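You operate a simulated robot arm through the tools that you are given. There is no shell and no other tool. Be economical: measure what you need, move in short steps, check, and stop when the job is done.

You run a simulated two-armed robot. Do the job below in one go: nothing can be reset, and whatever is moved stays where it is left.

JOB
Take the lid off the red grease can and lay it down on the open end of the steel bench. Put two of the black caps from the open end of the steel bench on the back of the cuff bench. Put one of the yellow felt scraps from the open end of the steel bench on the black sheet. Put the 75 open cage on the second shelf from the bottom of the black rack. Take the yellow padlock and leave it on top of the orange clip. Take the white-core spool from the 95 bay and put it on the grey plate. Any order will do. Set down upright: white-core spool.

The check looks at the end state, three seconds after you hand in, the way a careful person would. Anything else that was tipped, shoved, dropped, spilled or broken makes it a failure. Lids that push on must go on centred and level and be pressed home; caps that screw on are set level and turned clockwise until they are tight. Flat cloth is picked up by pressing the open fingertips on it (5 to 10 N) and closing them slowly along it; thin cloth reads only 2 to 8 mm in the jaws.

ROBOT AND FRAMES
Two 6-joint arms with two-finger grippers on one trunk, on a base that drives. Base frame: it is fixed to the floor where the robot stands at the start and does not move with it; the origin is under the middle of the robot, x ahead of it, y to its left, z up; the surface under the hand at the start is at about z = 72. Readings come in cm, degrees, newtons and seconds.
The left shoulder is at the start at [3, 17.8, 86.3], the right one opposite. With the tool pointing down near the work surface each hand reaches from about 40 to 84 cm from the robot's upright axis, wherever it stands, measured 20 degrees to its own side. Places, roughly: back of the cuff bench [0, 340, 80]; black cap (7x7x4 cm) [60, 30, 70]; black sheet (16x12x1 cm) [80, 30, 70]; grey plate (16x13x1 cm) [-280, -840, 80]; open cage [150, -150, 75]; orange clip (8x5x4 cm) [80, -540, 100]; red grease can [50, 0, 75]; second shelf of the black rack [330, 250, 60]; white-core spool (7x7x14 cm) [-120, -580, 90]; yellow felt scrap (8x4x2 cm) [50, 10, 70]; yellow padlock (5x3x9 cm) [80, -530, 100]. Payload 2.54 kg a hand.
The TCP of each hand is the grasp point between the finger pads, 3 cm short of the fingertips. In the tool frame z runs along the fingers and y along their closing line. The gripper opens to 11.6 cm. The gripper's body begins 9.5 cm behind the TCP.
Orientation is that of the tool frame in the base frame, as a unit quaternion [x, y, z, w]. With the fingers straight down and closing along the base's y, the tool's x points along the base's -x, its y along +y and its z along -z.

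CONTROLS
- The arms move only by the tool send_rows. It takes "left_commands", "right_commands" or both (then of equal length, played together; a hand with none holds still); each is a list of rows, each a list of 7 numbers: the shift along the tool's x, y, z in units of 30 mm (1.0 is 30 mm), then the turn, a rotation vector about the tool's x, y, z in units of 5 degrees (1.0 is 5 degrees), then the closure, from 0 (fully open) to 1 (shut). In form: [[dx, dy, dz, ax, ay, az, hand], ...]. A call has 1 to 20 rows; each row shifts and turns the commanded pose from where the row before left it, along the tool's axes as they then stand. A call with a number of a shift or a turn outside -1 to 1 is refused whole. Rows are played at 5 a second. More than 5 cm and 8.6 degrees between two rows, or a gripper value outside its range, and nothing of the call is played. Where a pose cannot be reached the arm comes as near as it can. A force on the tool above 40 N (or 10 N above the force at the start of the call, whichever is more), or a blocked arm, ends the call early, and 0.2 s more pass. Each finger travels about 15.3 cm/s and halts on what it meets, pressing with about 33 N; the grip force reading is that of the motor and also rises with nothing between the fingers. The clock runs only during rows and for 0.2 s after the last one: add rows that do not move to give the fingers time. It gives the time, the measured TCP pose, the force on the tool (base axes), the opening and the grip force at its end, in the units of the frame above (readings bear some noise), with the torque about the TCP (base axes, N m) and any sound that the robot's microphone picked up, and new pictures: "pictures" is both (left out), scene, wrist or none (wrist: the cameras of the hands that moved).
- Cameras (640 x 400 px; columns grow to the right, rows downward): "scene" is now at [4.29, 2.96, 158.69]; the picture's right is [0.35, -0.94, 0.00], its down [-0.70, -0.26, -0.67] and it looks along [0.62, 0.23, -0.75] (base axes); focal length 287 px, centre (320, 200). "left" rides on the left gripper at [6.9, 1.5, -12.2] in its tool frame; the picture's right is [-0.21, 0.98, 0.00], its down [-0.83, -0.18, -0.53] and it looks along [-0.52, -0.11, 0.85] (tool axes); focal length 251 px, centre (320, 200). "right" rides on the right gripper at [6.9, -1.5, -12.2] in its tool frame; the picture's right is [0.21, 0.98, 0.00], its down [-0.83, 0.18, -0.53] and it looks along [-0.52, 0.11, 0.85] (tool axes); focal length 251 px, centre (320, 200).
- lift_body(by): slides the trunk up (or, below 0, down) by that many cm; the arms and the scene camera ride with it, the base frame stays. It gives what a move gives, with no picture.
- roll_base(legs): drives the robot by 1 to 6 legs, each [ahead, left, turn to the left] in cm, cm and degrees, along the robot's own axes; the way and the turn of a leg run together, so that a leg with both is an arc; at most 150 cm and 180 degrees a leg. The arms and the cameras ride along, it lands a little off, and it stops where it bumps. It gives what a move gives, and a new picture of the scene camera.
- head_to(pan, tilt): turns the head with the scene camera to pan (to the left, within 143 degrees either way) and tilt (down, from -29 to 69), counted from straight ahead of the robot. It gives what a move gives, and a new picture of the scene camera.
- measure_at(camera, pixels): for up to 12 pixels [column, row] of the newest picture of that camera ("zoom" is the newest enlarged one), the place [x, y, z] in the base frame of the surface seen there, good to about 0.2 cm. No time passes.
- zoom(camera, box): a new picture of the part [left, top, right, bottom] of that camera's present view, enlarged. No time passes.
- sign_off(): hands the job in; it is judged then, once.

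Work in short steps. Measure before you move; look again where a grasp or a placing could have gone wrong, and mend it. You have 131 turns and 260 pictures in all, those below and enlarged ones among them. Open the grippers and draw the arms clear of the work before you hand the job in, unless the task says otherwise.

The tools are called after "Call:" as a command line: name --argument value ..., lists and objects as JSON in quotes. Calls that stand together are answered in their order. send_rows: Moves the arms, as the interface text tells. Its arguments: {"type":"object","properties":{"left_commands":{"type":"array","items":{"type":"array","items":{"type":"number"}}},"right_commands":{"type":"array","items":{"type":"array","items":{"type":"number"}}},"pictures":{"type":"string","enum":["both","scene","wrist","none"]}},"required":[]} The other tools are called the same way: lift_body (by) slides the trunk up or down; roll_base (legs) drives the base; head_to (pan, tilt) turns the head that bears the scene camera; measure_at (camera, pixels) gives the place of the surface under pixels of a picture; zoom (camera, box) takes an enlarged picture of a part of a camera's view; sign_off () hands the job in.

At the start:

```text
t: 0.0
left_tcp_pos: [32.73, 34.12, 103.49]
left_ee_rot: [-0.001, 1.0, 0.0, 0.0]
left_wrist_force: [0.5, 0.6, 0.6]
left_wrist_torque: [0.03, -0.01, -0.04]
left_gripper_width: 11.59
left_gripper_force: 0.0
right_tcp_pos: [43.0, 1.99, 95.56]
right_ee_rot: [0.0, 1.0, 0.0, 0.0]
right_wrist_force: [0.5, -0.9, 0.3]
right_wrist_torque: [-0.01, -0.04, -0.03]
right_gripper_width: 11.6
right_gripper_force: 0.0
trunk travel left (down, up): [-7.5, 46.5]
robot x, y, heading: [0.36, 0.21, 0.0]
head pan, tilt: [20.4, 48.2]
```

scene: 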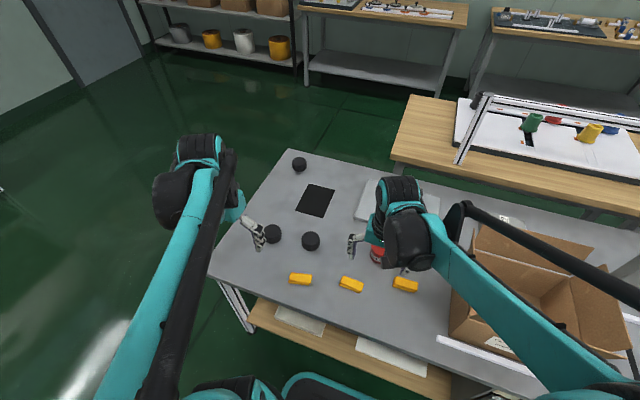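
right: 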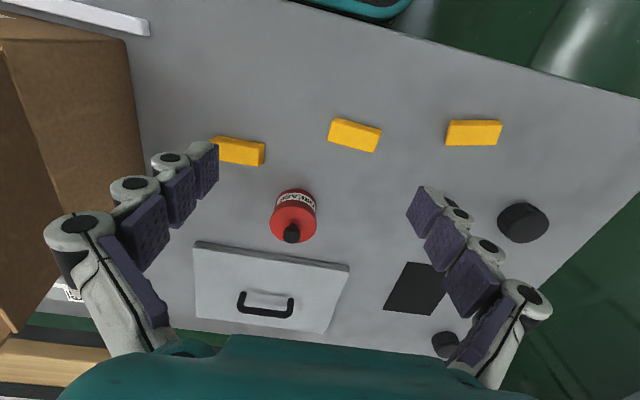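
left: 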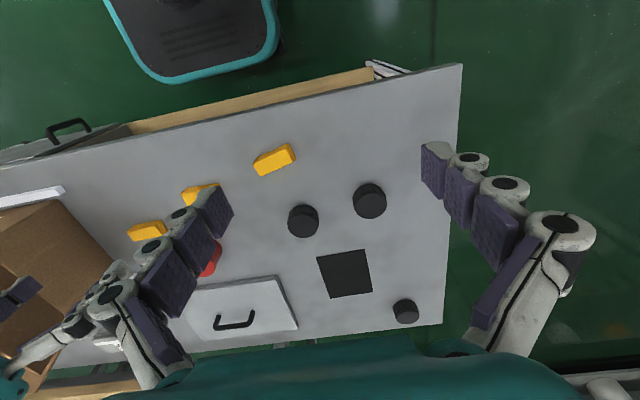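

The right wrist picture shows the red can at (293,215) with a black knob at (292,234), felt scraps at (353,135), (473,132), (237,151), and caps at (522,222). I measure them and zoom on the can.

Call:
measure_at --camera "right" --pixels '[[292, 234], [292, 222], [295, 198], [353, 130], [473, 130], [237, 147], [520, 215], [412, 288], [292, 250], [279, 218], [314, 220], [560, 150]]'

Call:
measure_at --camera "left" --pixels '[[368, 194], [302, 214], [404, 306], [344, 273], [273, 155], [320, 258], [366, 251], [372, 292], [329, 297], [420, 200]]'

Call:
zoom --camera "right" --box '[240, 160, 360, 260]'

Call:
zoom --camera "scene" --box '[200, 140, 440, 300]'

```text
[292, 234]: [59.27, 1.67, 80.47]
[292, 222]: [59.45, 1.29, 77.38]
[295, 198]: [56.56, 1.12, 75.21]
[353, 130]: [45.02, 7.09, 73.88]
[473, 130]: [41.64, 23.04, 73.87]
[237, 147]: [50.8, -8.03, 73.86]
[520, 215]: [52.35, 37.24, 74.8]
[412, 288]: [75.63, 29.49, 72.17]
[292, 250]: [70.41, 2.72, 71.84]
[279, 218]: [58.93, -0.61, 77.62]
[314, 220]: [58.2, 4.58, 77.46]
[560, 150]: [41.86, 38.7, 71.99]
```

```text
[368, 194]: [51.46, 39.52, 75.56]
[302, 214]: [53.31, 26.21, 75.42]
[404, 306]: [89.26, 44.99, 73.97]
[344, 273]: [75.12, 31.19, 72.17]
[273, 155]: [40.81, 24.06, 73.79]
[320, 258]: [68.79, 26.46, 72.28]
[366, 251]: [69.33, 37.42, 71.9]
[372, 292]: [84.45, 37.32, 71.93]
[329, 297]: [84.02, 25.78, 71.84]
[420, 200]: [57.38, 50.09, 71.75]
```

```text
4.00 times, centred on (300, 210) of right
```

zoom: 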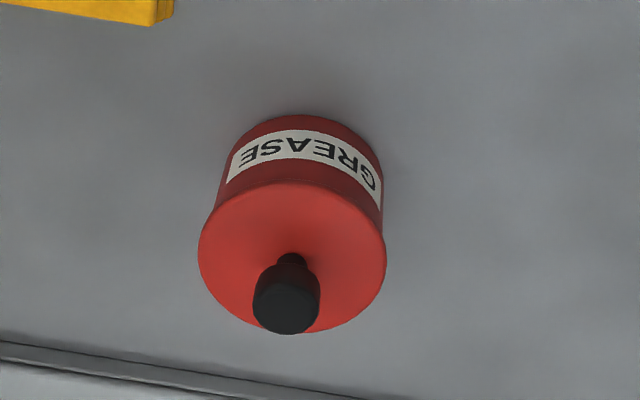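

```text
2.50 times, centred on (320, 220) of scene
```

zoom: 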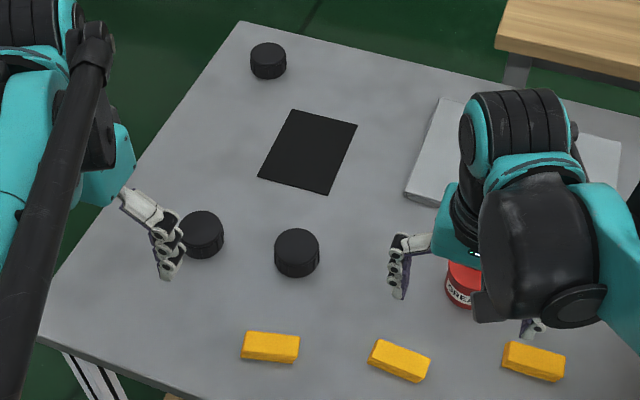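

The can's lid is a red disc (top z≈77.5) with a black knob up to 80.5 near (59,1.7). I move the right hand over it, and pull the left hand up a bit towards the cap at (51.5,39.5).

Call:
send_rows --right_commands '[[-0.9, 0, 0.5, 0, 0, 0, 0], [-0.9, 0, 0.5, 0, 0, 0, 0], [-0.9, 0, 0.5, 0, 0, 0, 0], [-0.9, 0, 0.5, 0, 0, 0, 0], [-0.9, 0, 0.5, 0, 0, 0, 0], [-0.8, -0.05, 0.5, 0, 0, 0, 0], [0, 0, 0, 0, 0, 0, 0]]' --pictures "wrist"

```text
t: 1.6
left_tcp_pos: [32.87, 34.21, 103.33]
left_ee_rot: [-0.001, 1.0, 0.001, -0.001]
left_wrist_force: [-1.3, 0.5, -0.2]
left_wrist_torque: [0.01, 0.01, 0.0]
left_gripper_width: 11.6
left_gripper_force: 0.0
right_tcp_pos: [58.72, 1.67, 86.34]
right_ee_rot: [0.0, 1.0, 0.0, 0.001]
right_wrist_force: [0.4, 0.1, 0.8]
right_wrist_torque: [0.02, -0.04, 0.01]
right_gripper_width: 11.6
right_gripper_force: 0.1
trunk travel left (down, up): [-7.5, 46.5]
robot x, y, heading: [0.24, 0.17, -0.2]
head pan, tilt: [20.4, 48.2]
```

right: 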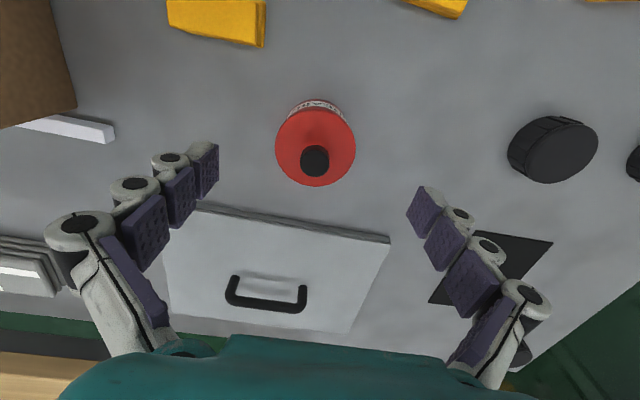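

The knob is at (315,160), the fingers are centred on it across. I measure knob and lid edges exactly.

Call:
measure_at --camera "right" --pixels '[[315, 152], [315, 165], [303, 157], [327, 157], [278, 145], [353, 145], [315, 112], [317, 184]]'

```text
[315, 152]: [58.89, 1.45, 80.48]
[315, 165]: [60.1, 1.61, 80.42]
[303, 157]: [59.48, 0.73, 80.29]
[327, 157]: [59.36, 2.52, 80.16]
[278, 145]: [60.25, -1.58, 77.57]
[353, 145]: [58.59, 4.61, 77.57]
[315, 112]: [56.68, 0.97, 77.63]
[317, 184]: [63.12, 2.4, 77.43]
```

Knob centre is about (59.5,1.6), radius ~1 cm. I shift 0.8 ahead, come down to z≈81 (tips 0.5 above the lid), close.

Call:
send_rows --right_commands '[[-0.27, 0, 0.6, 0, 0, 0, 0.3], [0, 0, 0.6, 0, 0, 0, 0.5], [0, 0, 0.58, 0, 0, 0, 0.5], [0, 0, 0, 0, 0, 0, 0.5], [0, 0, 0, 0, 0, 0, 1], [0, 0, 0, 0, 0, 0, 1], [0, 0, 0, 0, 0, 0, 1], [0, 0, 0, 0, 0, 0, 1]]' --pictures "wrist"

```text
t: 3.4
left_tcp_pos: [32.75, 34.22, 103.48]
left_ee_rot: [0.0, 1.0, 0.001, 0.0]
left_wrist_force: [-0.3, 0.1, -0.5]
left_wrist_torque: [0.01, 0.0, 0.0]
left_gripper_width: 11.61
left_gripper_force: 0.1
right_tcp_pos: [59.64, 1.86, 81.02]
right_ee_rot: [0.001, 1.0, 0.0, 0.0]
right_wrist_force: [0.5, -1.4, 0.1]
right_wrist_torque: [-0.05, 0.01, -0.02]
right_gripper_width: 2.17
right_gripper_force: 33.0
trunk travel left (down, up): [-7.5, 46.5]
robot x, y, heading: [0.15, -0.26, -0.1]
head pan, tilt: [20.4, 48.2]
```

right: 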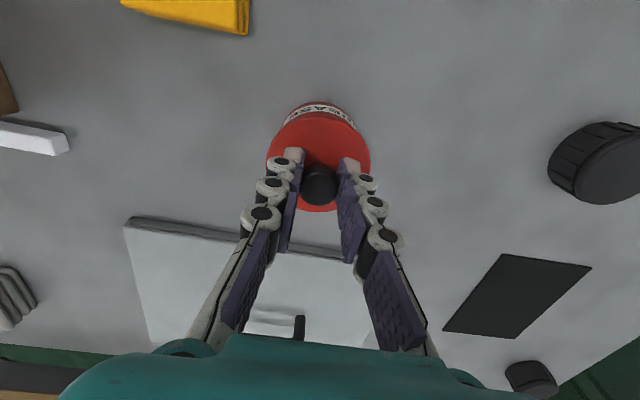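

The knob is held (2.17 cm). I lift slowly and watch whether the can stays behind.

Call:
send_rows --right_commands '[[0, 0, -0.1, 0, 0, 0, 1], [0, 0, -0.1, 0, 0, 0, 1], [0, 0, -0.1, 0, 0, 0, 1], [0, 0, -0.1, 0, 0, 0, 1], [0, 0, -0.1, 0, 0, 0, 1]]' --pictures "both"

```text
t: 4.6
left_tcp_pos: [32.79, 34.28, 103.46]
left_ee_rot: [0.0, 1.0, 0.0, 0.0]
left_wrist_force: [0.1, 0.6, 0.5]
left_wrist_torque: [0.0, -0.01, 0.02]
left_gripper_width: 11.64
left_gripper_force: 0.1
right_tcp_pos: [59.74, 1.81, 82.82]
right_ee_rot: [0.0, 1.0, 0.0, 0.001]
right_wrist_force: [-0.1, 0.1, -3.4]
right_wrist_torque: [0.02, -0.01, 0.02]
right_gripper_width: 2.14
right_gripper_force: 32.7
trunk travel left (down, up): [-7.5, 46.5]
robot x, y, heading: [-0.11, 0.16, 0.2]
head pan, tilt: [20.4, 48.2]
```

scene: 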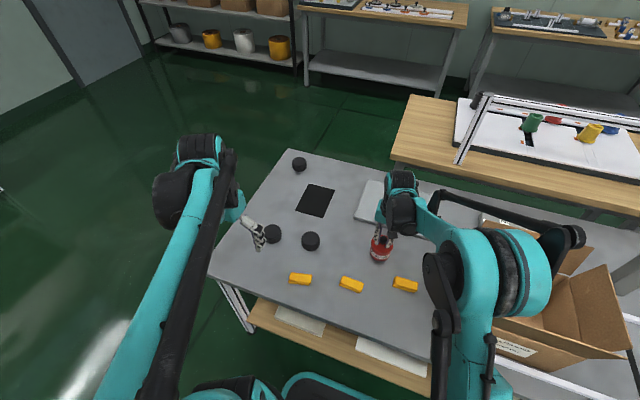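
right: 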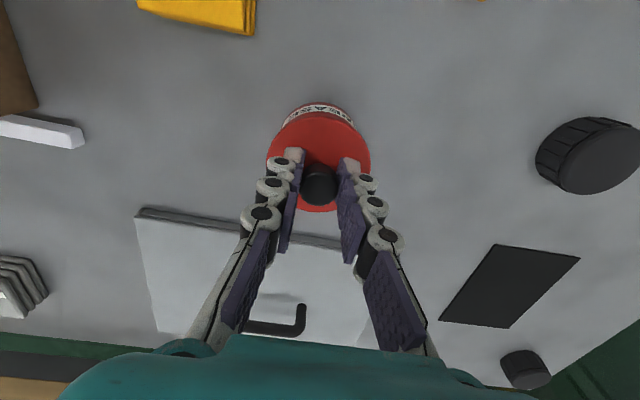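

The tool carries -3.4 N, so perhaps the whole can has been lifted. I zoom in.

Call:
zoom --camera "right" --box '[250, 80, 390, 220]'

Call:
zoom --camera "scene" --box '[340, 210, 420, 270]'

```text
2.86 times, centred on (320, 150) of right
```

zoom: 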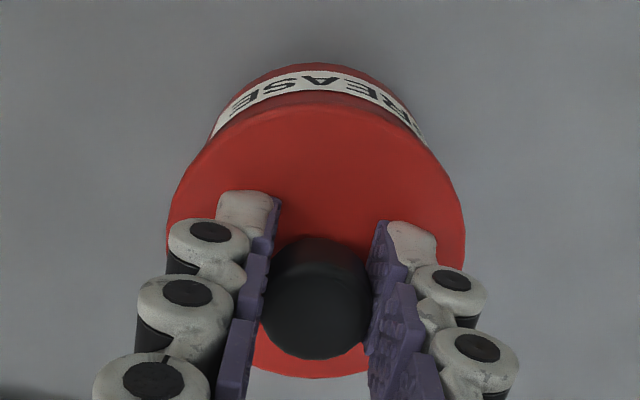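

```text
6.67 times, centred on (380, 240) of scene
```

zoom: 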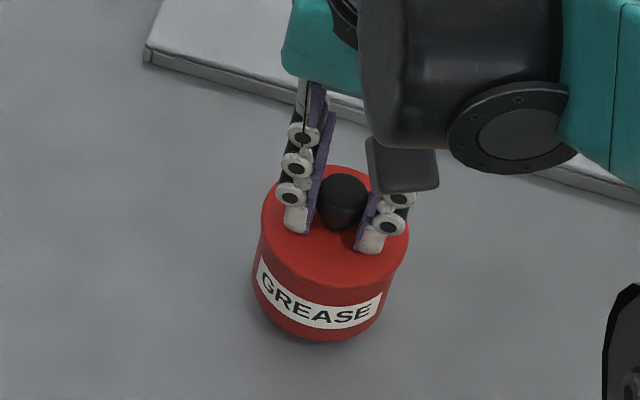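

The whole can came up with its lid. I set it back down and bring the left hand round to hold the body from the left side; first turn the left hand by -90° about its tool z.

Call:
send_rows --right_commands '[[0, 0, 0.1, 0, 0, 0, 1], [0, 0, 0.1, 0, 0, 0, 1], [0, 0, 0.1, 0, 0, 0, 1], [0, 0, 0.1, 0, 0, 0, 1], [0, 0, 0.1, 0, 0, 0, 1], [0, 0, 0, 0, 0, 0, 1], [0, 0, 0, 0, 0, 0, 1], [0, 0, 0, 0, 0, 0, 1], [0, 0, 0, 0, 0, 0, 1], [0, 0, 0, 0, 0, 0, 1], [0, 0, 0, 0, 0, 0, 1], [0, 0, 0, 0, 0, 0, 1], [0, 0, 0, 0, 0, 0, 1], [0, 0, 0, 0, 0, 0, 1], [0, 0, 0, 0, 0, 0, 1], [0, 0, 0, 0, 0, 0, 1], [0, 0, 0, 0, 0, 0, 1], [0, 0, 0, 0, 0, 0, 1]]' --left_commands '[[0, 0, 0, 0, 0, -1, 0], [0, 0, 0, 0, 0, -1, 0], [0, 0, 0, 0, 0, -1, 0], [0, 0, 0, 0, 0, -1, 0], [0, 0, 0, 0, 0, -1, 0], [0, 0, 0, 0, 0, -1, 0], [0, 0, 0, 0, 0, -1, 0], [0, 0, 0, 0, 0, -1, 0], [0, 0, 0, 0, 0, -1, 0], [0, 0, 0, 0, 0, -1, 0], [0, 0, 0, 0, 0, -1, 0], [0, 0, 0, 0, 0, -1, 0], [0, 0, 0, 0, 0, -1, 0], [0, 0, 0, 0, 0, -1, 0], [0, 0, 0, 0, 0, -1, 0], [0, 0, 0, 0, 0, -1, 0], [0, 0, 0, 0, 0, -1, 0], [0, 0, 0, 0, 0, -1, 0]]' --pictures "none"

Call:
send_rows --left_commands '[[0, 0, 0, 0, 1, 0, 0], [0, 0, 0, 0, 1, 0, 0], [0, 0, 0, 0, 1, 0, 0], [0, 0, 0, 0, 1, 0, 0], [0, 0, 0, 0, 1, 0, 0], [0, 0, 0, 0, 1, 0, 0], [0, 0, 0, 0, 1, 0, 0], [0, 0, 0, 0, 1, 0, 0], [0, 0, 0, 0, 1, 0, 0], [0, 0, 0, 0, 1, 0, 0], [0, 0, 0, 0, 1, 0, 0], [0, 0, 0, 0, 1, 0, 0], [0, 0, 0, 0, 0, 0, 0]]' --pictures "scene"

```text
t: 8.4
left_tcp_pos: [32.82, 34.11, 103.49]
left_ee_rot: [0.708, -0.706, -0.001, 0.0]
left_wrist_force: [1.2, -1.2, 0.3]
left_wrist_torque: [0.01, 0.0, 0.02]
left_gripper_width: 11.61
left_gripper_force: 0.1
right_tcp_pos: [59.66, 1.82, 81.12]
right_ee_rot: [0.001, 1.0, 0.001, 0.0]
right_wrist_force: [0.1, 0.6, -2.5]
right_wrist_torque: [0.0, -0.01, -0.02]
right_gripper_width: 2.16
right_gripper_force: 33.3
trunk travel left (down, up): [-7.5, 46.5]
robot x, y, heading: [0.09, -0.19, -0.0]
head pan, tilt: [20.4, 48.2]
```

```text
t: 11.2
left_tcp_pos: [33.29, 33.72, 103.41]
left_ee_rot: [0.671, -0.67, 0.227, 0.222]
left_wrist_force: [-0.5, -1.2, 0.1]
left_wrist_torque: [-0.01, 0.0, 0.02]
left_gripper_width: 11.61
left_gripper_force: 0.1
left hand out of reach, approached as far as the arm can: row 8, 9, 10, 11, 12
right_tcp_pos: [59.7, 1.87, 81.26]
right_ee_rot: [0.0, 1.0, 0.0, 0.0]
right_wrist_force: [-0.3, -0.4, -3.3]
right_wrist_torque: [0.01, 0.05, 0.0]
right_gripper_width: 2.15
right_gripper_force: 32.9
trunk travel left (down, up): [-7.5, 46.5]
robot x, y, heading: [0.11, 0.08, 0.1]
head pan, tilt: [20.4, 48.2]
```

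scene: 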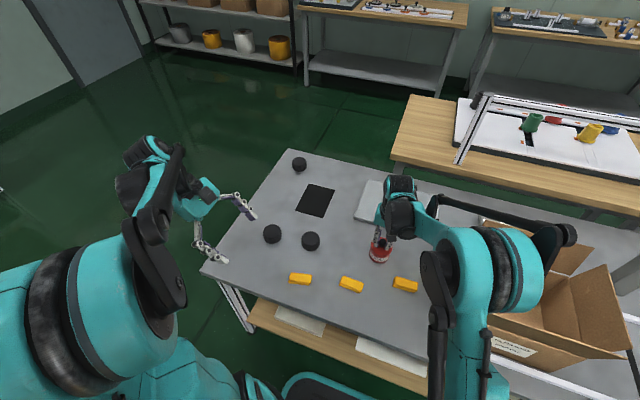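

Left tilt is blocked at about 37° this close in. I move it ahead (tool -y) where there is more room, and lower the can the last bit.

Call:
send_rows --left_commands '[[0, -1, 0, 0, 0, 0, 0], [0, -1, 0, 0, 0, 0, 0], [0, -1, 0, 0, 0, 0, 0], [0, -1, 0, 0, 0, 0, 0], [0, -1, 0, 0, 0, 0, 0], [0, -1, 0, 0, 0, 0, 0], [0, -1, 0, 0, 0, 0, 0], [0, -1, 0, 0, 0, 0, 0], [0, -0.8, 0, 0, 0, 0, 0], [0, 0, 0, 0, 0, 0, 0]]' --right_commands '[[0, 0, 0.03, 0, 0, 0, 1], [0, 0, 0.03, 0, 0, 0, 1], [0, 0, 0.03, 0, 0, 0, 1], [0, 0, 0, 0, 0, 0, 1], [0, 0, 0, 0, 0, 0, 1], [0, 0, 0, 0, 0, 0, 1], [0, 0, 0, 0, 0, 0, 1], [0, 0, 0, 0, 0, 0, 1], [0, 0, 0, 0, 0, 0, 1], [0, 0, 0, 0, 0, 0, 1]]' --pictures "scene"

```text
t: 13.3
left_tcp_pos: [59.66, 33.71, 103.65]
left_ee_rot: [0.671, -0.67, 0.227, 0.221]
left_wrist_force: [-0.4, -0.4, -0.4]
left_wrist_torque: [0.0, 0.02, 0.03]
left_gripper_width: 11.62
left_gripper_force: 0.0
right_tcp_pos: [59.54, 1.73, 81.11]
right_ee_rot: [0.0, 1.0, 0.0, 0.001]
right_wrist_force: [0.9, 1.1, 8.6]
right_wrist_torque: [0.02, 0.2, -0.02]
right_gripper_width: 2.15
right_gripper_force: 33.4
trunk travel left (down, up): [-7.5, 46.5]
robot x, y, heading: [0.18, 0.13, 0.0]
head pan, tilt: [20.4, 48.2]
stopped in row 10 (right hand): the force on the tool passed its limit at 41 N (the readings are from after the stop); the commanded pose is now the measured one
```

scene: 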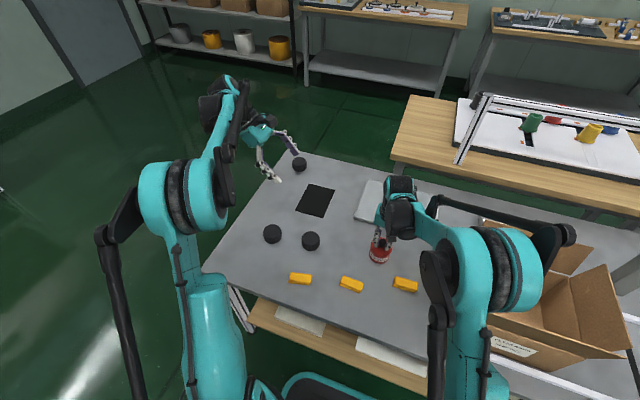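

The can rests on the bench now. I tilt the left hand the remaining ~23°.

Call:
send_rows --left_commands '[[0, 0, 0, 0, 1, 0, 0], [0, 0, 0, 0, 1, 0, 0], [0, 0, 0, 0, 1, 0, 0], [0, 0, 0, 0, 1, 0, 0], [0, 0, 0, 0, 0.6, 0, 0], [0, 0, 0, 0, 0, 0, 0]]' --pictures "none"

```text
t: 14.7
left_tcp_pos: [61.04, 31.4, 103.67]
left_ee_rot: [0.617, -0.612, 0.358, 0.343]
left_wrist_force: [0.2, -0.4, -0.4]
left_wrist_torque: [-0.02, 0.03, 0.01]
left_gripper_width: 11.6
left_gripper_force: 0.1
left hand out of reach, approached as far as the arm can: row 4, 5
right_tcp_pos: [59.58, 1.85, 81.05]
right_ee_rot: [0.0, 1.0, 0.0, 0.0]
right_wrist_force: [1.8, 1.2, 11.5]
right_wrist_torque: [-0.02, -0.11, 0.0]
right_gripper_width: 2.17
right_gripper_force: 32.8
trunk travel left (down, up): [-7.5, 46.5]
robot x, y, heading: [0.13, -0.3, -0.1]
head pan, tilt: [20.4, 48.2]
```

Left is at ~59° tilt, pointing right and down. I check the tray's extents and caps on the way, then go to a pre-grasp.

Call:
measure_at --camera "right" --pixels '[[200, 215], [145, 209], [300, 240], [160, 270]]'

Call:
send_rows --left_commands '[[-0.378, 0.052, 0.97, 0, 0, 0, 0.25], [-0.378, 0.052, 0.97, 0, 0, 0, 0.25], [-0.378, 0.052, 0.97, 0, 0, 0, 0.25], [-0.378, 0.052, 0.97, 0, 0, 0, 0.25], [-0.378, 0.052, 0.97, 0, 0, 0, 0.25], [-0.378, 0.052, 0.97, 0, 0, 0, 0.25], [-0.378, 0.052, 0.97, 0, 0, 0, 0.25], [-0.378, 0.052, 0.97, 0, 0, 0, 0.25], [-0.378, 0.052, 0.97, 0, 0, 0, 0.25], [0, 0, 0, 0, 0, 0, 0.25]]' --pictures "both"

```text
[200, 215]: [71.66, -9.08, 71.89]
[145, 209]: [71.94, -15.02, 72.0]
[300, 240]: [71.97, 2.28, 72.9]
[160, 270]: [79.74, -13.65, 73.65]
```

```text
t: 16.9
left_tcp_pos: [60.06, 13.79, 81.67]
left_ee_rot: [0.613, -0.611, 0.357, 0.351]
left_wrist_force: [-0.2, 0.1, 0.2]
left_wrist_torque: [0.01, -0.01, 0.0]
left_gripper_width: 8.7
left_gripper_force: 0.1
right_tcp_pos: [59.61, 1.81, 80.94]
right_ee_rot: [0.0, 1.0, 0.0, 0.0]
right_wrist_force: [0.0, 1.1, 5.5]
right_wrist_torque: [-0.01, 0.01, 0.0]
right_gripper_width: 2.16
right_gripper_force: 33.0
trunk travel left (down, up): [-7.5, 46.5]
robot x, y, heading: [-0.01, -0.3, 0.2]
head pan, tilt: [20.4, 48.2]
```

scene: 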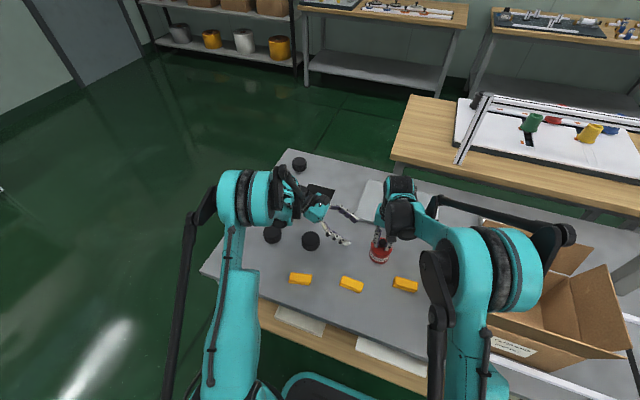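
left: 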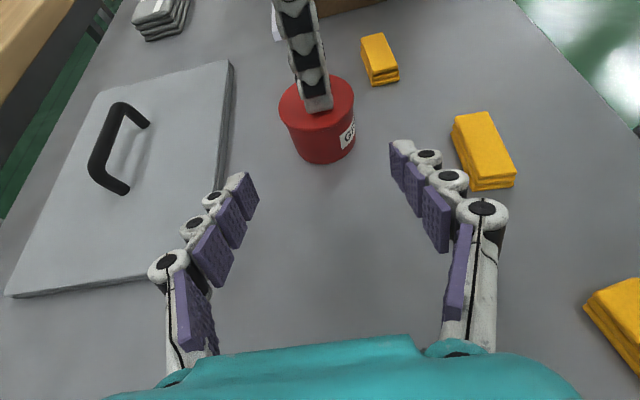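

The left fingers straddle the can ((320,120) between the tips). I advance ~13.6 cm along tool z and close on the body.

Call:
send_rows --left_commands '[[0.03, 0.03, 0.9, 0, 0, 0, 0.25], [0.03, 0.03, 0.9, 0, 0, 0, 0.25], [0.03, 0.03, 0.9, 0, 0, 0, 0.25], [0.03, 0.03, 0.9, 0, 0, 0, 0.25], [0.03, 0.03, 0.9, 0, 0, 0, 0.25], [0, 0, 0, 0, 0, 0, 0.25]]' --pictures "wrist"

```text
t: 18.3
left_tcp_pos: [59.4, 1.9, 75.19]
left_ee_rot: [0.613, -0.613, 0.355, 0.351]
left_wrist_force: [-0.5, -1.2, -1.0]
left_wrist_torque: [-0.03, 0.01, 0.05]
left_gripper_width: 8.68
left_gripper_force: 0.1
right_tcp_pos: [59.56, 1.66, 80.96]
right_ee_rot: [0.0, 1.0, 0.0, 0.0]
right_wrist_force: [-1.3, 2.5, 2.0]
right_wrist_torque: [0.04, 0.04, -0.03]
right_gripper_width: 2.17
right_gripper_force: 32.8
trunk travel left (down, up): [-7.5, 46.5]
robot x, y, heading: [0.31, 0.04, 0.2]
head pan, tilt: [20.4, 48.2]
```

left: 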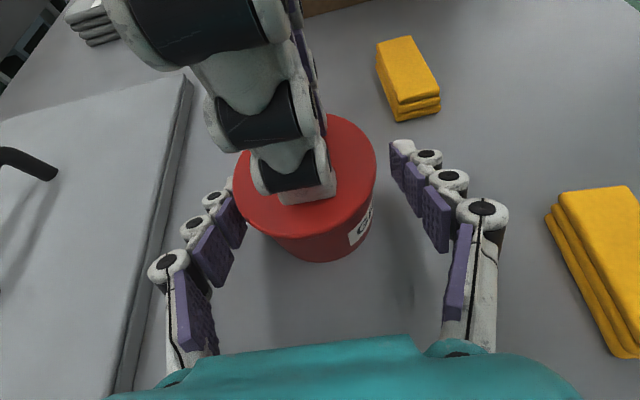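

Left fingers are around the body. I close them on it.

Call:
send_rows --left_commands '[[-0.1, 0, 0, 0, 0, 0, 0.3], [0, 0, 0, 0, 0, 0, 0.4], [0, 0, 0, 0, 0, 0, 1], [0, 0, 0, 0, 0, 0, 1], [0, 0, 0, 0, 0, 0, 1]]' --pictures "wrist"

```text
t: 19.5
left_tcp_pos: [59.55, 2.19, 75.12]
left_ee_rot: [-0.612, 0.613, -0.356, -0.351]
left_wrist_force: [6.3, 7.8, 8.3]
left_wrist_torque: [-0.26, -0.12, 0.14]
left_gripper_width: 6.39
left_gripper_force: 33.0
right_tcp_pos: [59.61, 1.72, 81.0]
right_ee_rot: [0.0, 1.0, -0.002, 0.001]
right_wrist_force: [-1.7, -4.4, -0.3]
right_wrist_torque: [-0.11, 0.11, -0.11]
right_gripper_width: 2.14
right_gripper_force: 33.2
trunk travel left (down, up): [-7.5, 46.5]
robot x, y, heading: [-0.21, 0.22, 0.1]
head pan, tilt: [20.4, 48.2]
heard: snap
```

left: 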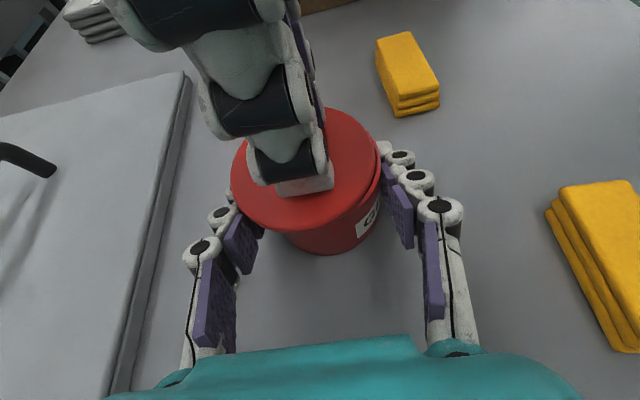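

A snap was heard and the lid seems slightly raised. I lift the right hand.

Call:
send_rows --right_commands '[[0, 0, -0.1, 0, 0, 0, 1], [0, 0, -0.1, 0, 0, 0, 1], [0, 0, -0.2, 0, 0, 0, 1], [0, 0, -0.3, 0, 0, 0, 1], [0, 0, -0.4, 0, 0, 0, 1], [0, 0, -0.5, 0, 0, 0, 1]]' --pictures "wrist"

Call:
zoom --camera "left" --box '[180, 60, 440, 280]'

```text
t: 20.9
left_tcp_pos: [59.52, 1.97, 75.25]
left_ee_rot: [0.613, -0.612, 0.357, 0.351]
left_wrist_force: [-2.0, 0.9, 9.0]
left_wrist_torque: [-0.29, 0.19, -0.01]
left_gripper_width: 6.38
left_gripper_force: 33.0
right_tcp_pos: [59.54, 1.79, 85.81]
right_ee_rot: [0.0, 1.0, 0.0, -0.001]
right_wrist_force: [0.3, 0.7, 0.6]
right_wrist_torque: [-0.03, -0.01, 0.03]
right_gripper_width: 2.14
right_gripper_force: 33.1
trunk travel left (down, up): [-7.5, 46.5]
robot x, y, heading: [-0.15, 0.41, 0.2]
head pan, tilt: [20.4, 48.2]
```

right: 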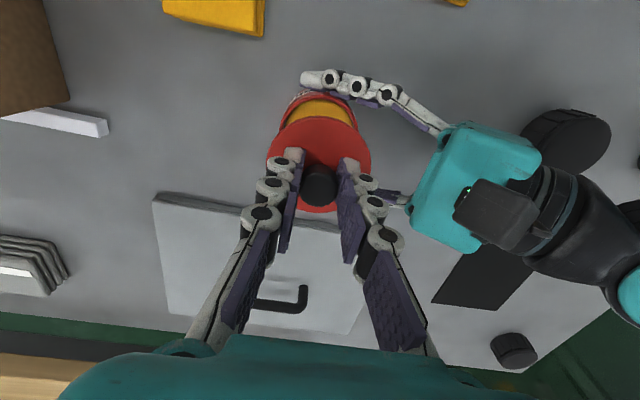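

```text
1.82 times, centred on (310, 170) of left
```

zoom: 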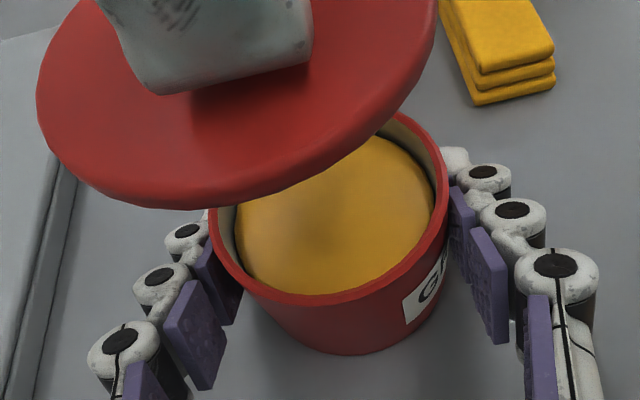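

The lid is off with yellow grease inside. Now I open the left hand, back it straight out, then up; the right hand rises a little with the lid.

Call:
send_rows --left_commands '[[0, 0, 0, 0, 0, 0, 0.25], [0, 0, 0, 0, 0, 0, 0.25], [0.03, 0, -0.5, 0, 0, 0, 0.25], [0, 0, -1, 0, 0, 0, 0.25], [0, 0, -1, 0, 0, 0, 0.25], [0, 0, -1, 0, 0, 0, 0.25], [0, 0, -1, 0, 0, 0, 0.25], [0, 0, -1, 0, 0, 0, 0.25], [0, 0, -1, 0, 0, 0, 0.25], [0, 0, -1, 0, 0, 0, 0.25], [0, 0, -1, 0, 0, 0, 0.1], [0, 0, -1, 0, 0, 0, 0], [0.5, 0, -1, 0, 0, 0, 0], [0.5, 0, -1, 0, 0, 0, 0]]' --right_commands '[[0, 0, 0, 0, 0, 0, 1], [0, 0, 0, 0, 0, 0, 1], [0, 0, 0, 0, 0, 0, 1], [0, 0, 0, 0, 0, 0, 1], [0, 0, 0, 0, 0, 0, 1], [0, 0, 0, 0, 0, 0, 1], [0, 0, 0, 0, 0, 0, 1], [0, 0, 0, 0, 0, 0, 1], [0, 0, -0.5, 0, 0, 0, 1], [0, 0, -0.5, 0, 0, 0, 1], [0, 0.5, 0, 0, 0, 0, 1], [0, 0.8, 0, 0, 0, 0, 1], [0, 0.8, 0, 0, 0, 0, 1], [0, 0.8, 0, 0, 0, 0, 1]]' --pictures "both"

```text
t: 23.9
left_tcp_pos: [59.57, 29.93, 94.99]
left_ee_rot: [0.615, -0.612, 0.358, 0.347]
left_wrist_force: [-0.1, 0.2, -0.1]
left_wrist_torque: [0.01, -0.04, 0.0]
left_gripper_width: 11.6
left_gripper_force: 0.0
left hand out of reach, approached as far as the arm can: row 14
right_tcp_pos: [59.62, 10.47, 88.75]
right_ee_rot: [0.0, 1.0, -0.001, 0.0]
right_wrist_force: [-0.2, -0.1, 0.0]
right_wrist_torque: [0.0, 0.02, 0.03]
right_gripper_width: 2.15
right_gripper_force: 32.9
trunk travel left (down, up): [-7.5, 46.5]
robot x, y, heading: [-0.07, 0.27, -0.0]
head pan, tilt: [20.4, 48.2]
```

scene: 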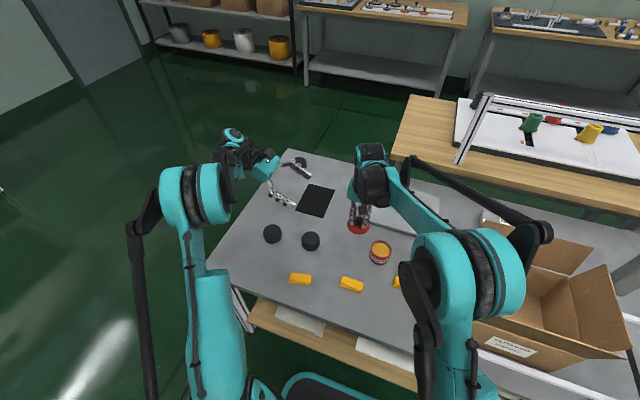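
right: 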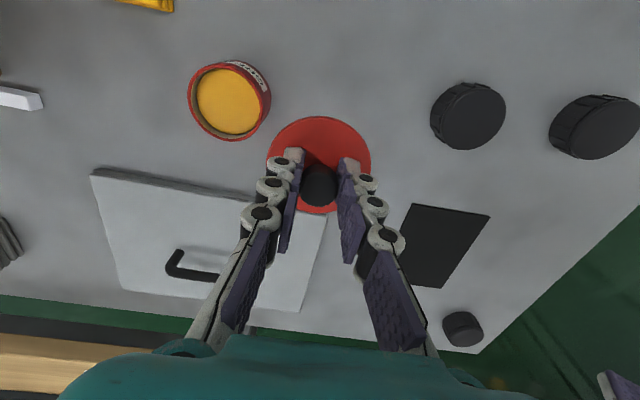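
left: 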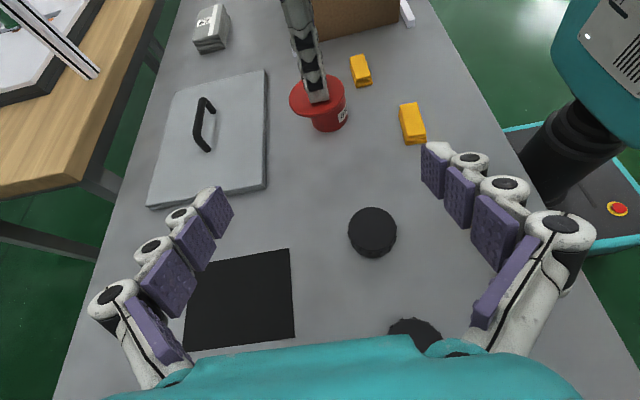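

Move right to y≈14.5, lower to just above the bench and creep until contact.

Call:
send_rows --right_commands '[[0, 0.7, 0, 0, 0, 0, 1], [0, 0.65, 0, 0, 0, 0, 1], [0, 0, 0.8, 0, 0, 0, 1], [0, 0, 0.8, 0, 0, 0, 1], [0, 0, 0.8, 0, 0, 0, 1], [0, 0, 0.8, 0, 0, 0, 1], [0, 0, 0.7, 0, 0, 0, 1], [0, 0, 0.05, 0, 0, 0, 1], [0, 0, 0.05, 0, 0, 0, 1], [0, 0, 0.05, 0, 0, 0, 1]]' --pictures "wrist"

```text
t: 26.1
left_tcp_pos: [59.53, 29.87, 94.97]
left_ee_rot: [0.615, -0.611, 0.357, 0.347]
left_wrist_force: [-0.5, -0.2, 0.3]
left_wrist_torque: [-0.05, -0.03, 0.0]
left_gripper_width: 11.59
left_gripper_force: 0.0
right_tcp_pos: [59.68, 14.5, 76.57]
right_ee_rot: [0.0, 1.0, 0.0, 0.0]
right_wrist_force: [-0.6, -0.1, -0.5]
right_wrist_torque: [-0.03, -0.02, 0.03]
right_gripper_width: 2.16
right_gripper_force: 33.0
trunk travel left (down, up): [-7.5, 46.5]
robot x, y, heading: [-0.22, 0.24, -0.4]
head pan, tilt: [20.4, 48.2]
```

right: 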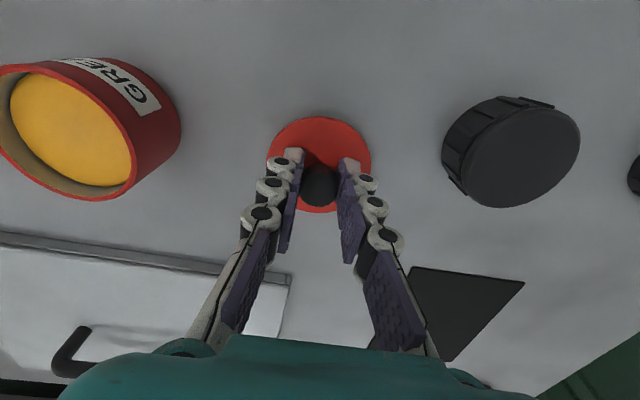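

Call:
send_rows --right_commands '[[0, 0, 0.05, 0, 0, 0, 1], [0, 0, 0.05, 0, 0, 0, 1], [0, 0, 0.05, 0, 0, 0, 1], [0, 0, 0.03, 0, 0, 0, 1], [0, 0, 0.0, 0, 0, 0, 1]]' --pictures "wrist"

```text
t: 27.3
left_tcp_pos: [59.55, 29.78, 95.0]
left_ee_rot: [0.615, -0.612, 0.357, 0.347]
left_wrist_force: [0.0, 0.8, 0.0]
left_wrist_torque: [0.01, 0.02, -0.01]
left_gripper_width: 11.61
left_gripper_force: 0.1
right_tcp_pos: [59.45, 14.4, 76.09]
right_ee_rot: [-0.001, 1.0, -0.001, 0.0]
right_wrist_force: [0.0, 0.3, 0.1]
right_wrist_torque: [0.02, 0.0, -0.01]
right_gripper_width: 2.15
right_gripper_force: 33.1
trunk travel left (down, up): [-7.5, 46.5]
robot x, y, heading: [-0.09, 0.02, -0.3]
head pan, tilt: [20.4, 48.2]
```

right: 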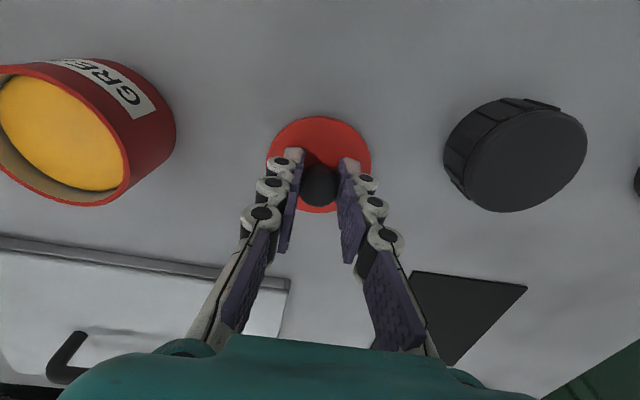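

No contact yet; I keep creeping.

Call:
send_rows --right_commands '[[0, 0, 0.05, 0, 0, 0, 1], [0, 0, 0.05, 0, 0, 0, 1], [0, 0, 0.05, 0, 0, 0, 1], [0, 0, 0.05, 0, 0, 0, 1], [0, 0, 0.0, 0, 0, 0, 1]]' --pictures "none"

Call:
measure_at --camera "right" --pixels '[[320, 125], [320, 150], [320, 100]]'

```text
t: 28.4
left_tcp_pos: [59.42, 29.78, 95.05]
left_ee_rot: [0.615, -0.612, 0.358, 0.346]
left_wrist_force: [-0.1, 0.2, -0.3]
left_wrist_torque: [-0.01, 0.04, 0.03]
left_gripper_width: 11.61
left_gripper_force: 0.0
right_tcp_pos: [59.68, 14.44, 75.87]
right_ee_rot: [0.0, 1.0, -0.001, 0.002]
right_wrist_force: [-3.8, -1.4, 19.7]
right_wrist_torque: [-0.07, 0.08, -0.03]
right_gripper_width: 2.15
right_gripper_force: 32.9
trunk travel left (down, up): [-7.5, 46.5]
robot x, y, heading: [0.02, 0.05, 0.0]
head pan, tilt: [20.4, 48.2]
stopped in row 5 (right hand): the force on the tool passed its limit at 42 N (the readings are from after the stop); the commanded pose is now the measured one
```

```text
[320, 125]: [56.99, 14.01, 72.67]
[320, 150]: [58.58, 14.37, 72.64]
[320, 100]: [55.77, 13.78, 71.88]
```

Contact: the lid lies on the bench (top 72.65, bench 71.9). I open a little and rise.

Call:
send_rows --right_commands '[[0, 0, -0.03, 0, 0, 0, 1], [0, 0, 0, 0, 0, 0, 0.6], [0, 0, 0, 0, 0, 0, 0.6], [0, 0, -0.7, 0, 0, 0, 0.6], [0, 0, -1, 0, 0, 0, 0.6], [0, 0, -1, 0, 0, 0, 0.3], [0, 0, -1, 0, 0, 0, 0], [0, 0, 0, 0, 0, 0, 0]]' --pictures "wrist"

```text
t: 30.2
left_tcp_pos: [59.64, 29.95, 94.98]
left_ee_rot: [0.615, -0.611, 0.358, 0.346]
left_wrist_force: [0.2, 0.1, -0.3]
left_wrist_torque: [0.01, 0.01, -0.01]
left_gripper_width: 11.6
left_gripper_force: 0.0
right_tcp_pos: [59.66, 14.49, 86.57]
right_ee_rot: [0.0, 1.0, 0.0, 0.001]
right_wrist_force: [-0.4, 0.6, 0.5]
right_wrist_torque: [0.02, 0.0, -0.03]
right_gripper_width: 11.6
right_gripper_force: 0.0
trunk travel left (down, up): [-7.5, 46.5]
robot x, y, heading: [-0.16, 0.22, -0.1]
head pan, tilt: [20.4, 48.2]
```

right: 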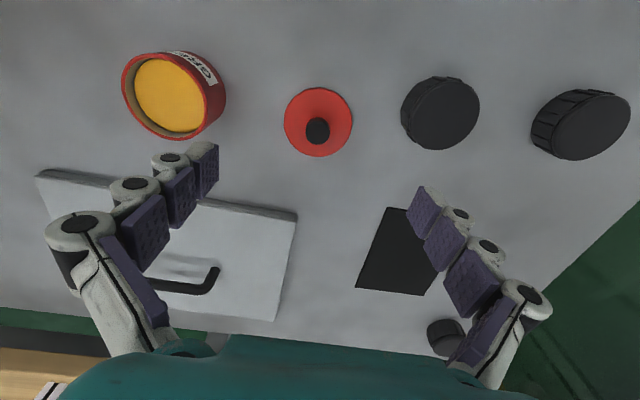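

The lid lies well clear. Next: turn the right hand 90° for a felt scrap at (45,7), while the left hand is set back to straight down.

Call:
send_rows --right_commands '[[0, 0, 0, 0, 0, 1, 0], [0, 0, 0, 0, 0, 1, 0], [0, 0, 0, 0, 0, 1, 0], [0, 0, 0, 0, 0, 1, 0], [0, 0, 0, 0, 0, 1, 0], [0, 0, 0, 0, 0, 1, 0], [0, 0, 0, 0, 0, 1, 0], [0, 0, 0, 0, 0, 1, 0], [0, 0, 0, 0, 0, 1, 0], [0, 0, 0, 0, 0, 1, 0], [0, 0, 0, 0, 0, 1, 0], [0, 0, 0, 0, 0, 1, 0], [0, 0, 0, 0, 0, 1, 0], [0, 0, 0, 0, 0, 1, 0], [0, 0, 0, 0, 0, 1, 0], [0, 0, 0, 0, 0, 1, 0], [0, 0, 0, 0, 0, 1, 0], [0, 0, 0, 0, 0, 1, 0]]' --left_commands '[[0, 0, 0, 0, -1, 0, 0], [0, 0, 0, 0, -1, 0, 0], [0, 0, 0, 0, -1, 0, 0], [0, 0, 0, 0, -1, 0, 0], [0, 0, 0, 0, -1, 0, 0], [0, 0, 0, 0, -1, 0, 0], [0, 0, 0, 0, -1, 0, 0], [0, 0, 0, 0, -1, 0, 0], [0, 0, 0, 0, -1, 0, 0], [0, 0, 0, 0, -1, 0, 0], [0, 0, 0, 0, -1, 0, 0], [0, 0, 0, 0, -0.9, 0, 0], [0, 0, 0, 0, 0, 0, 0], [0, 0, 0, 0, 0, 0, 0], [0, 0, 0, 0, 0, 0, 0], [0, 0, 0, 0, 0, 0, 0], [0, 0, 0, 0, 0, 0, 0], [0, 0, 0, 0, 0, 0, 0]]' --pictures "none"

Call:
send_rows --right_commands '[[-0.5, -0.92, 0, 0, 0, 0, 0], [-0.5, -0.92, 0, 0, 0, 0, 0], [-0.5, -0.92, 0, 0, 0, 0, 0], [-0.5, -0.92, 0, 0, 0, 0, 0], [-0.5, -0.92, 0, 0, 0, 0, 0], [0, 0, 0, 0, 0, 0, 0]]' --pictures "both"

```text
t: 34.0
left_tcp_pos: [59.54, 29.8, 94.97]
left_ee_rot: [0.712, -0.703, 0.005, -0.003]
left_wrist_force: [-0.5, -1.1, -0.1]
left_wrist_torque: [-0.02, 0.03, -0.01]
left_gripper_width: 11.61
left_gripper_force: 0.2
right_tcp_pos: [59.72, 14.61, 86.95]
right_ee_rot: [0.708, 0.706, 0.001, 0.0]
right_wrist_force: [1.0, -0.6, 0.7]
right_wrist_torque: [-0.01, 0.02, -0.03]
right_gripper_width: 11.61
right_gripper_force: 0.0
trunk travel left (down, up): [-7.5, 46.5]
robot x, y, heading: [0.17, -0.05, 0.2]
head pan, tilt: [20.4, 48.2]
```

```text
t: 35.4
left_tcp_pos: [59.61, 29.83, 95.0]
left_ee_rot: [0.711, -0.703, 0.005, -0.003]
left_wrist_force: [0.3, -0.4, 0.5]
left_wrist_torque: [0.01, 0.0, 0.03]
left_gripper_width: 11.61
left_gripper_force: 0.1
right_tcp_pos: [45.62, 7.09, 86.68]
right_ee_rot: [0.707, 0.707, 0.001, 0.001]
right_wrist_force: [-0.5, -0.3, -0.6]
right_wrist_torque: [-0.01, 0.0, 0.06]
right_gripper_width: 11.61
right_gripper_force: 0.0
trunk travel left (down, up): [-7.5, 46.5]
robot x, y, heading: [0.09, -0.27, 0.0]
head pan, tilt: [20.4, 48.2]
```

scene: 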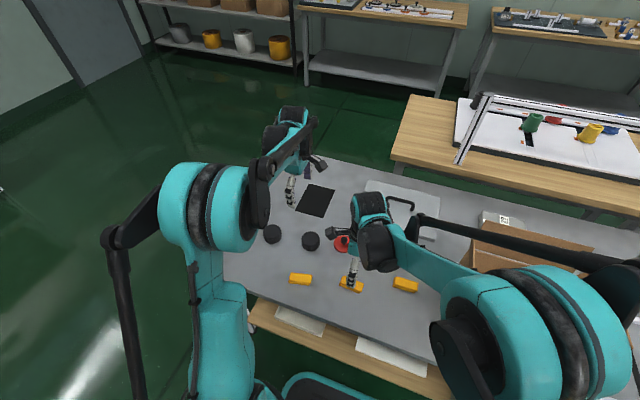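
right: 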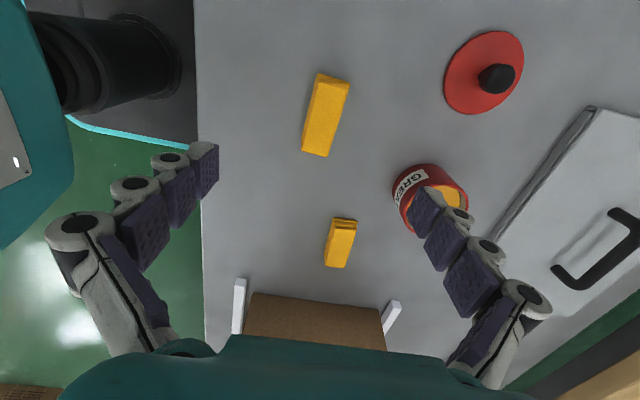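

The scrap is at (325,115) in the wrist view. Measure its corners, the sheet and a cap for later.

Call:
measure_at --camera "right" --pixels '[[323, 80], [345, 88], [323, 150], [306, 146], [325, 115]]'

Call:
zoom --camera "right" --box '[270, 60, 390, 170]'

```text
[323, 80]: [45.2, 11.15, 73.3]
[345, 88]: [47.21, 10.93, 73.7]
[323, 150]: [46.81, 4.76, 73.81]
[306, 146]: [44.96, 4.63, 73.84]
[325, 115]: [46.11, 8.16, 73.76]
```

```text
3.64 times, centred on (330, 115) of right
```

zoom: 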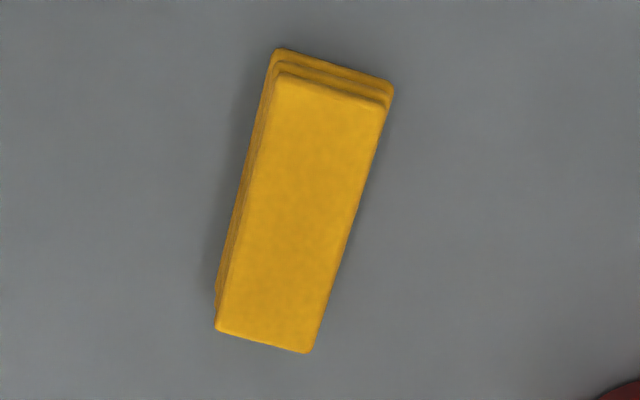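

The scrap lies along y, centre (46.1,7.9), top 73.8. I come down with tips just above the bench and close.

Call:
send_rows --right_commands '[[0.27, 0.15, 0.8, 0, 0, 0, 0.2], [0, 0, 0.9, 0, 0, 0, 0.3], [0, 0, 0.9, 0, 0, 0, 0.3], [0, 0, 0.8, 0, 0, 0, 0.3], [0, 0, 0.37, 0, 0, 0, 0.3], [0, 0, 0, 0, 0, 0, 0.5], [0, 0, 0, 0, 0, 0, 0.7], [0, 0, 0, 0, 0, 0, 1], [0, 0, 0, 0, 0, 0, 1], [0, 0, 0, 0, 0, 0, 1]]' --pictures "wrist"

```text
t: 37.6
left_tcp_pos: [59.47, 29.79, 95.01]
left_ee_rot: [0.711, -0.703, 0.005, -0.003]
left_wrist_force: [0.1, -0.8, -0.9]
left_wrist_torque: [-0.04, 0.0, -0.02]
left_gripper_width: 11.61
left_gripper_force: 0.0
right_tcp_pos: [46.39, 7.56, 75.53]
right_ee_rot: [0.707, 0.707, 0.001, 0.002]
right_wrist_force: [0.0, -0.1, -0.3]
right_wrist_torque: [0.02, -0.01, 0.03]
right_gripper_width: 3.15
right_gripper_force: 33.3
trunk travel left (down, up): [-7.5, 46.5]
robot x, y, heading: [-0.04, -0.14, -0.1]
head pan, tilt: [20.4, 48.2]
```

right: 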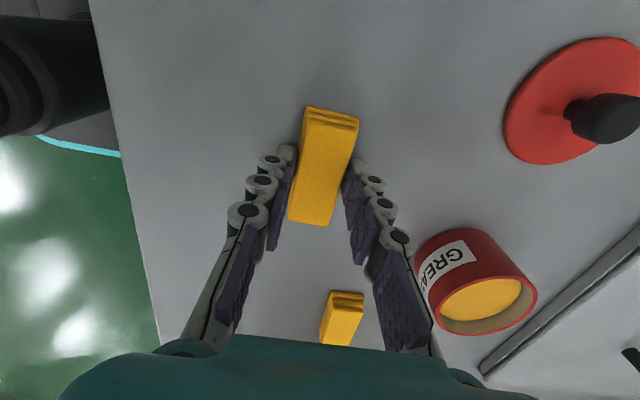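

The felt is held (3.15 cm). I lift it and raise the left hand, then drive 25 cm left to bring the sheet within reach of the right hand.

Call:
send_rows --right_commands '[[0, 0, -1, 0, 0, 0, 1], [0, 0, -1, 0, 0, 0, 1], [0, 0, -1, 0, 0, 0, 1], [0, 0, -1, 0, 0, 0, 1], [0, 0, -1, 0, 0, 0, 1], [0, 0, 0, 0, 0, 0, 1]]' --left_commands '[[0, 0, 0, 0, 0, 0, 0], [0, 0, 0, 0, 0, 0, 0], [0, 0, 0, 0, 0, 0, 0], [0, 0, 0, 0, 0, 0, 0], [0, 0, 0, 0, 0, 0, 0], [0, 0, 0, 0, 0, 0, 0]]' --pictures "wrist"

Call:
roll_base --legs '[[0, 25, 0]]'

```text
t: 39.0
left_tcp_pos: [59.54, 29.87, 94.97]
left_ee_rot: [0.712, -0.702, 0.005, -0.002]
left_wrist_force: [0.5, 0.2, 0.2]
left_wrist_torque: [0.0, 0.0, -0.02]
left_gripper_width: 11.6
left_gripper_force: 0.0
right_tcp_pos: [46.32, 7.69, 90.68]
right_ee_rot: [0.707, 0.707, 0.001, 0.001]
right_wrist_force: [-0.3, -0.2, 0.0]
right_wrist_torque: [0.01, 0.01, 0.01]
right_gripper_width: 3.12
right_gripper_force: 32.9
trunk travel left (down, up): [-7.5, 46.5]
robot x, y, heading: [0.45, -0.33, -0.1]
head pan, tilt: [20.4, 48.2]
```

right: 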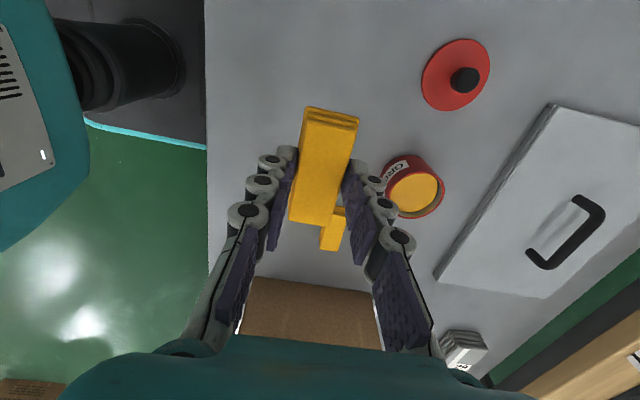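
left: 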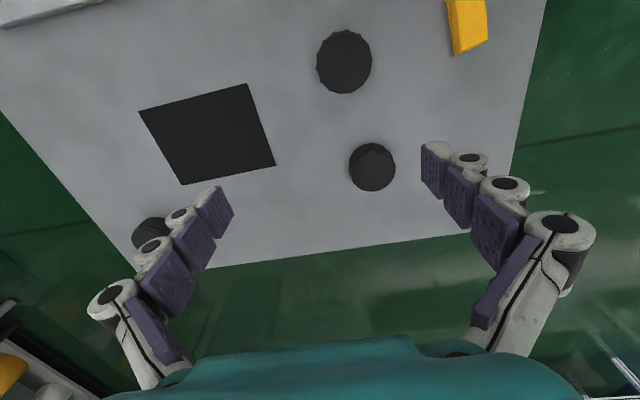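

```text
t: 40.8
left_tcp_pos: [59.57, 54.67, 94.9]
left_ee_rot: [0.712, -0.702, 0.006, -0.002]
left_wrist_force: [-0.5, 0.8, 1.1]
left_wrist_torque: [-0.05, 0.03, 0.03]
left_gripper_width: 11.6
left_gripper_force: 0.1
right_tcp_pos: [46.31, 32.4, 90.55]
right_ee_rot: [0.706, 0.708, 0.001, 0.001]
right_wrist_force: [0.9, 0.2, -0.7]
right_wrist_torque: [-0.03, -0.01, 0.01]
right_gripper_width: 3.12
right_gripper_force: 33.1
trunk travel left (down, up): [-7.5, 46.5]
robot x, y, heading: [-0.15, 24.91, 0.0]
head pan, tilt: [20.4, 48.2]
```

scene: 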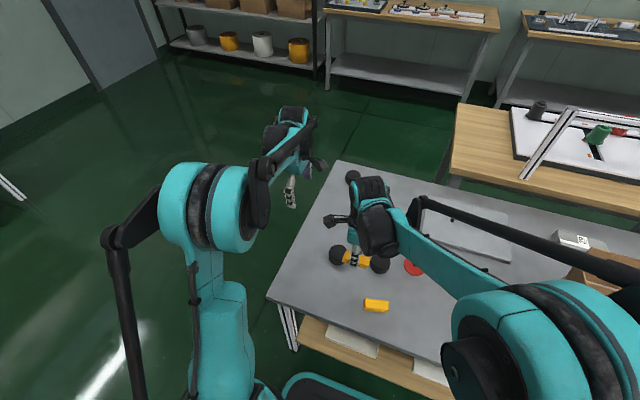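

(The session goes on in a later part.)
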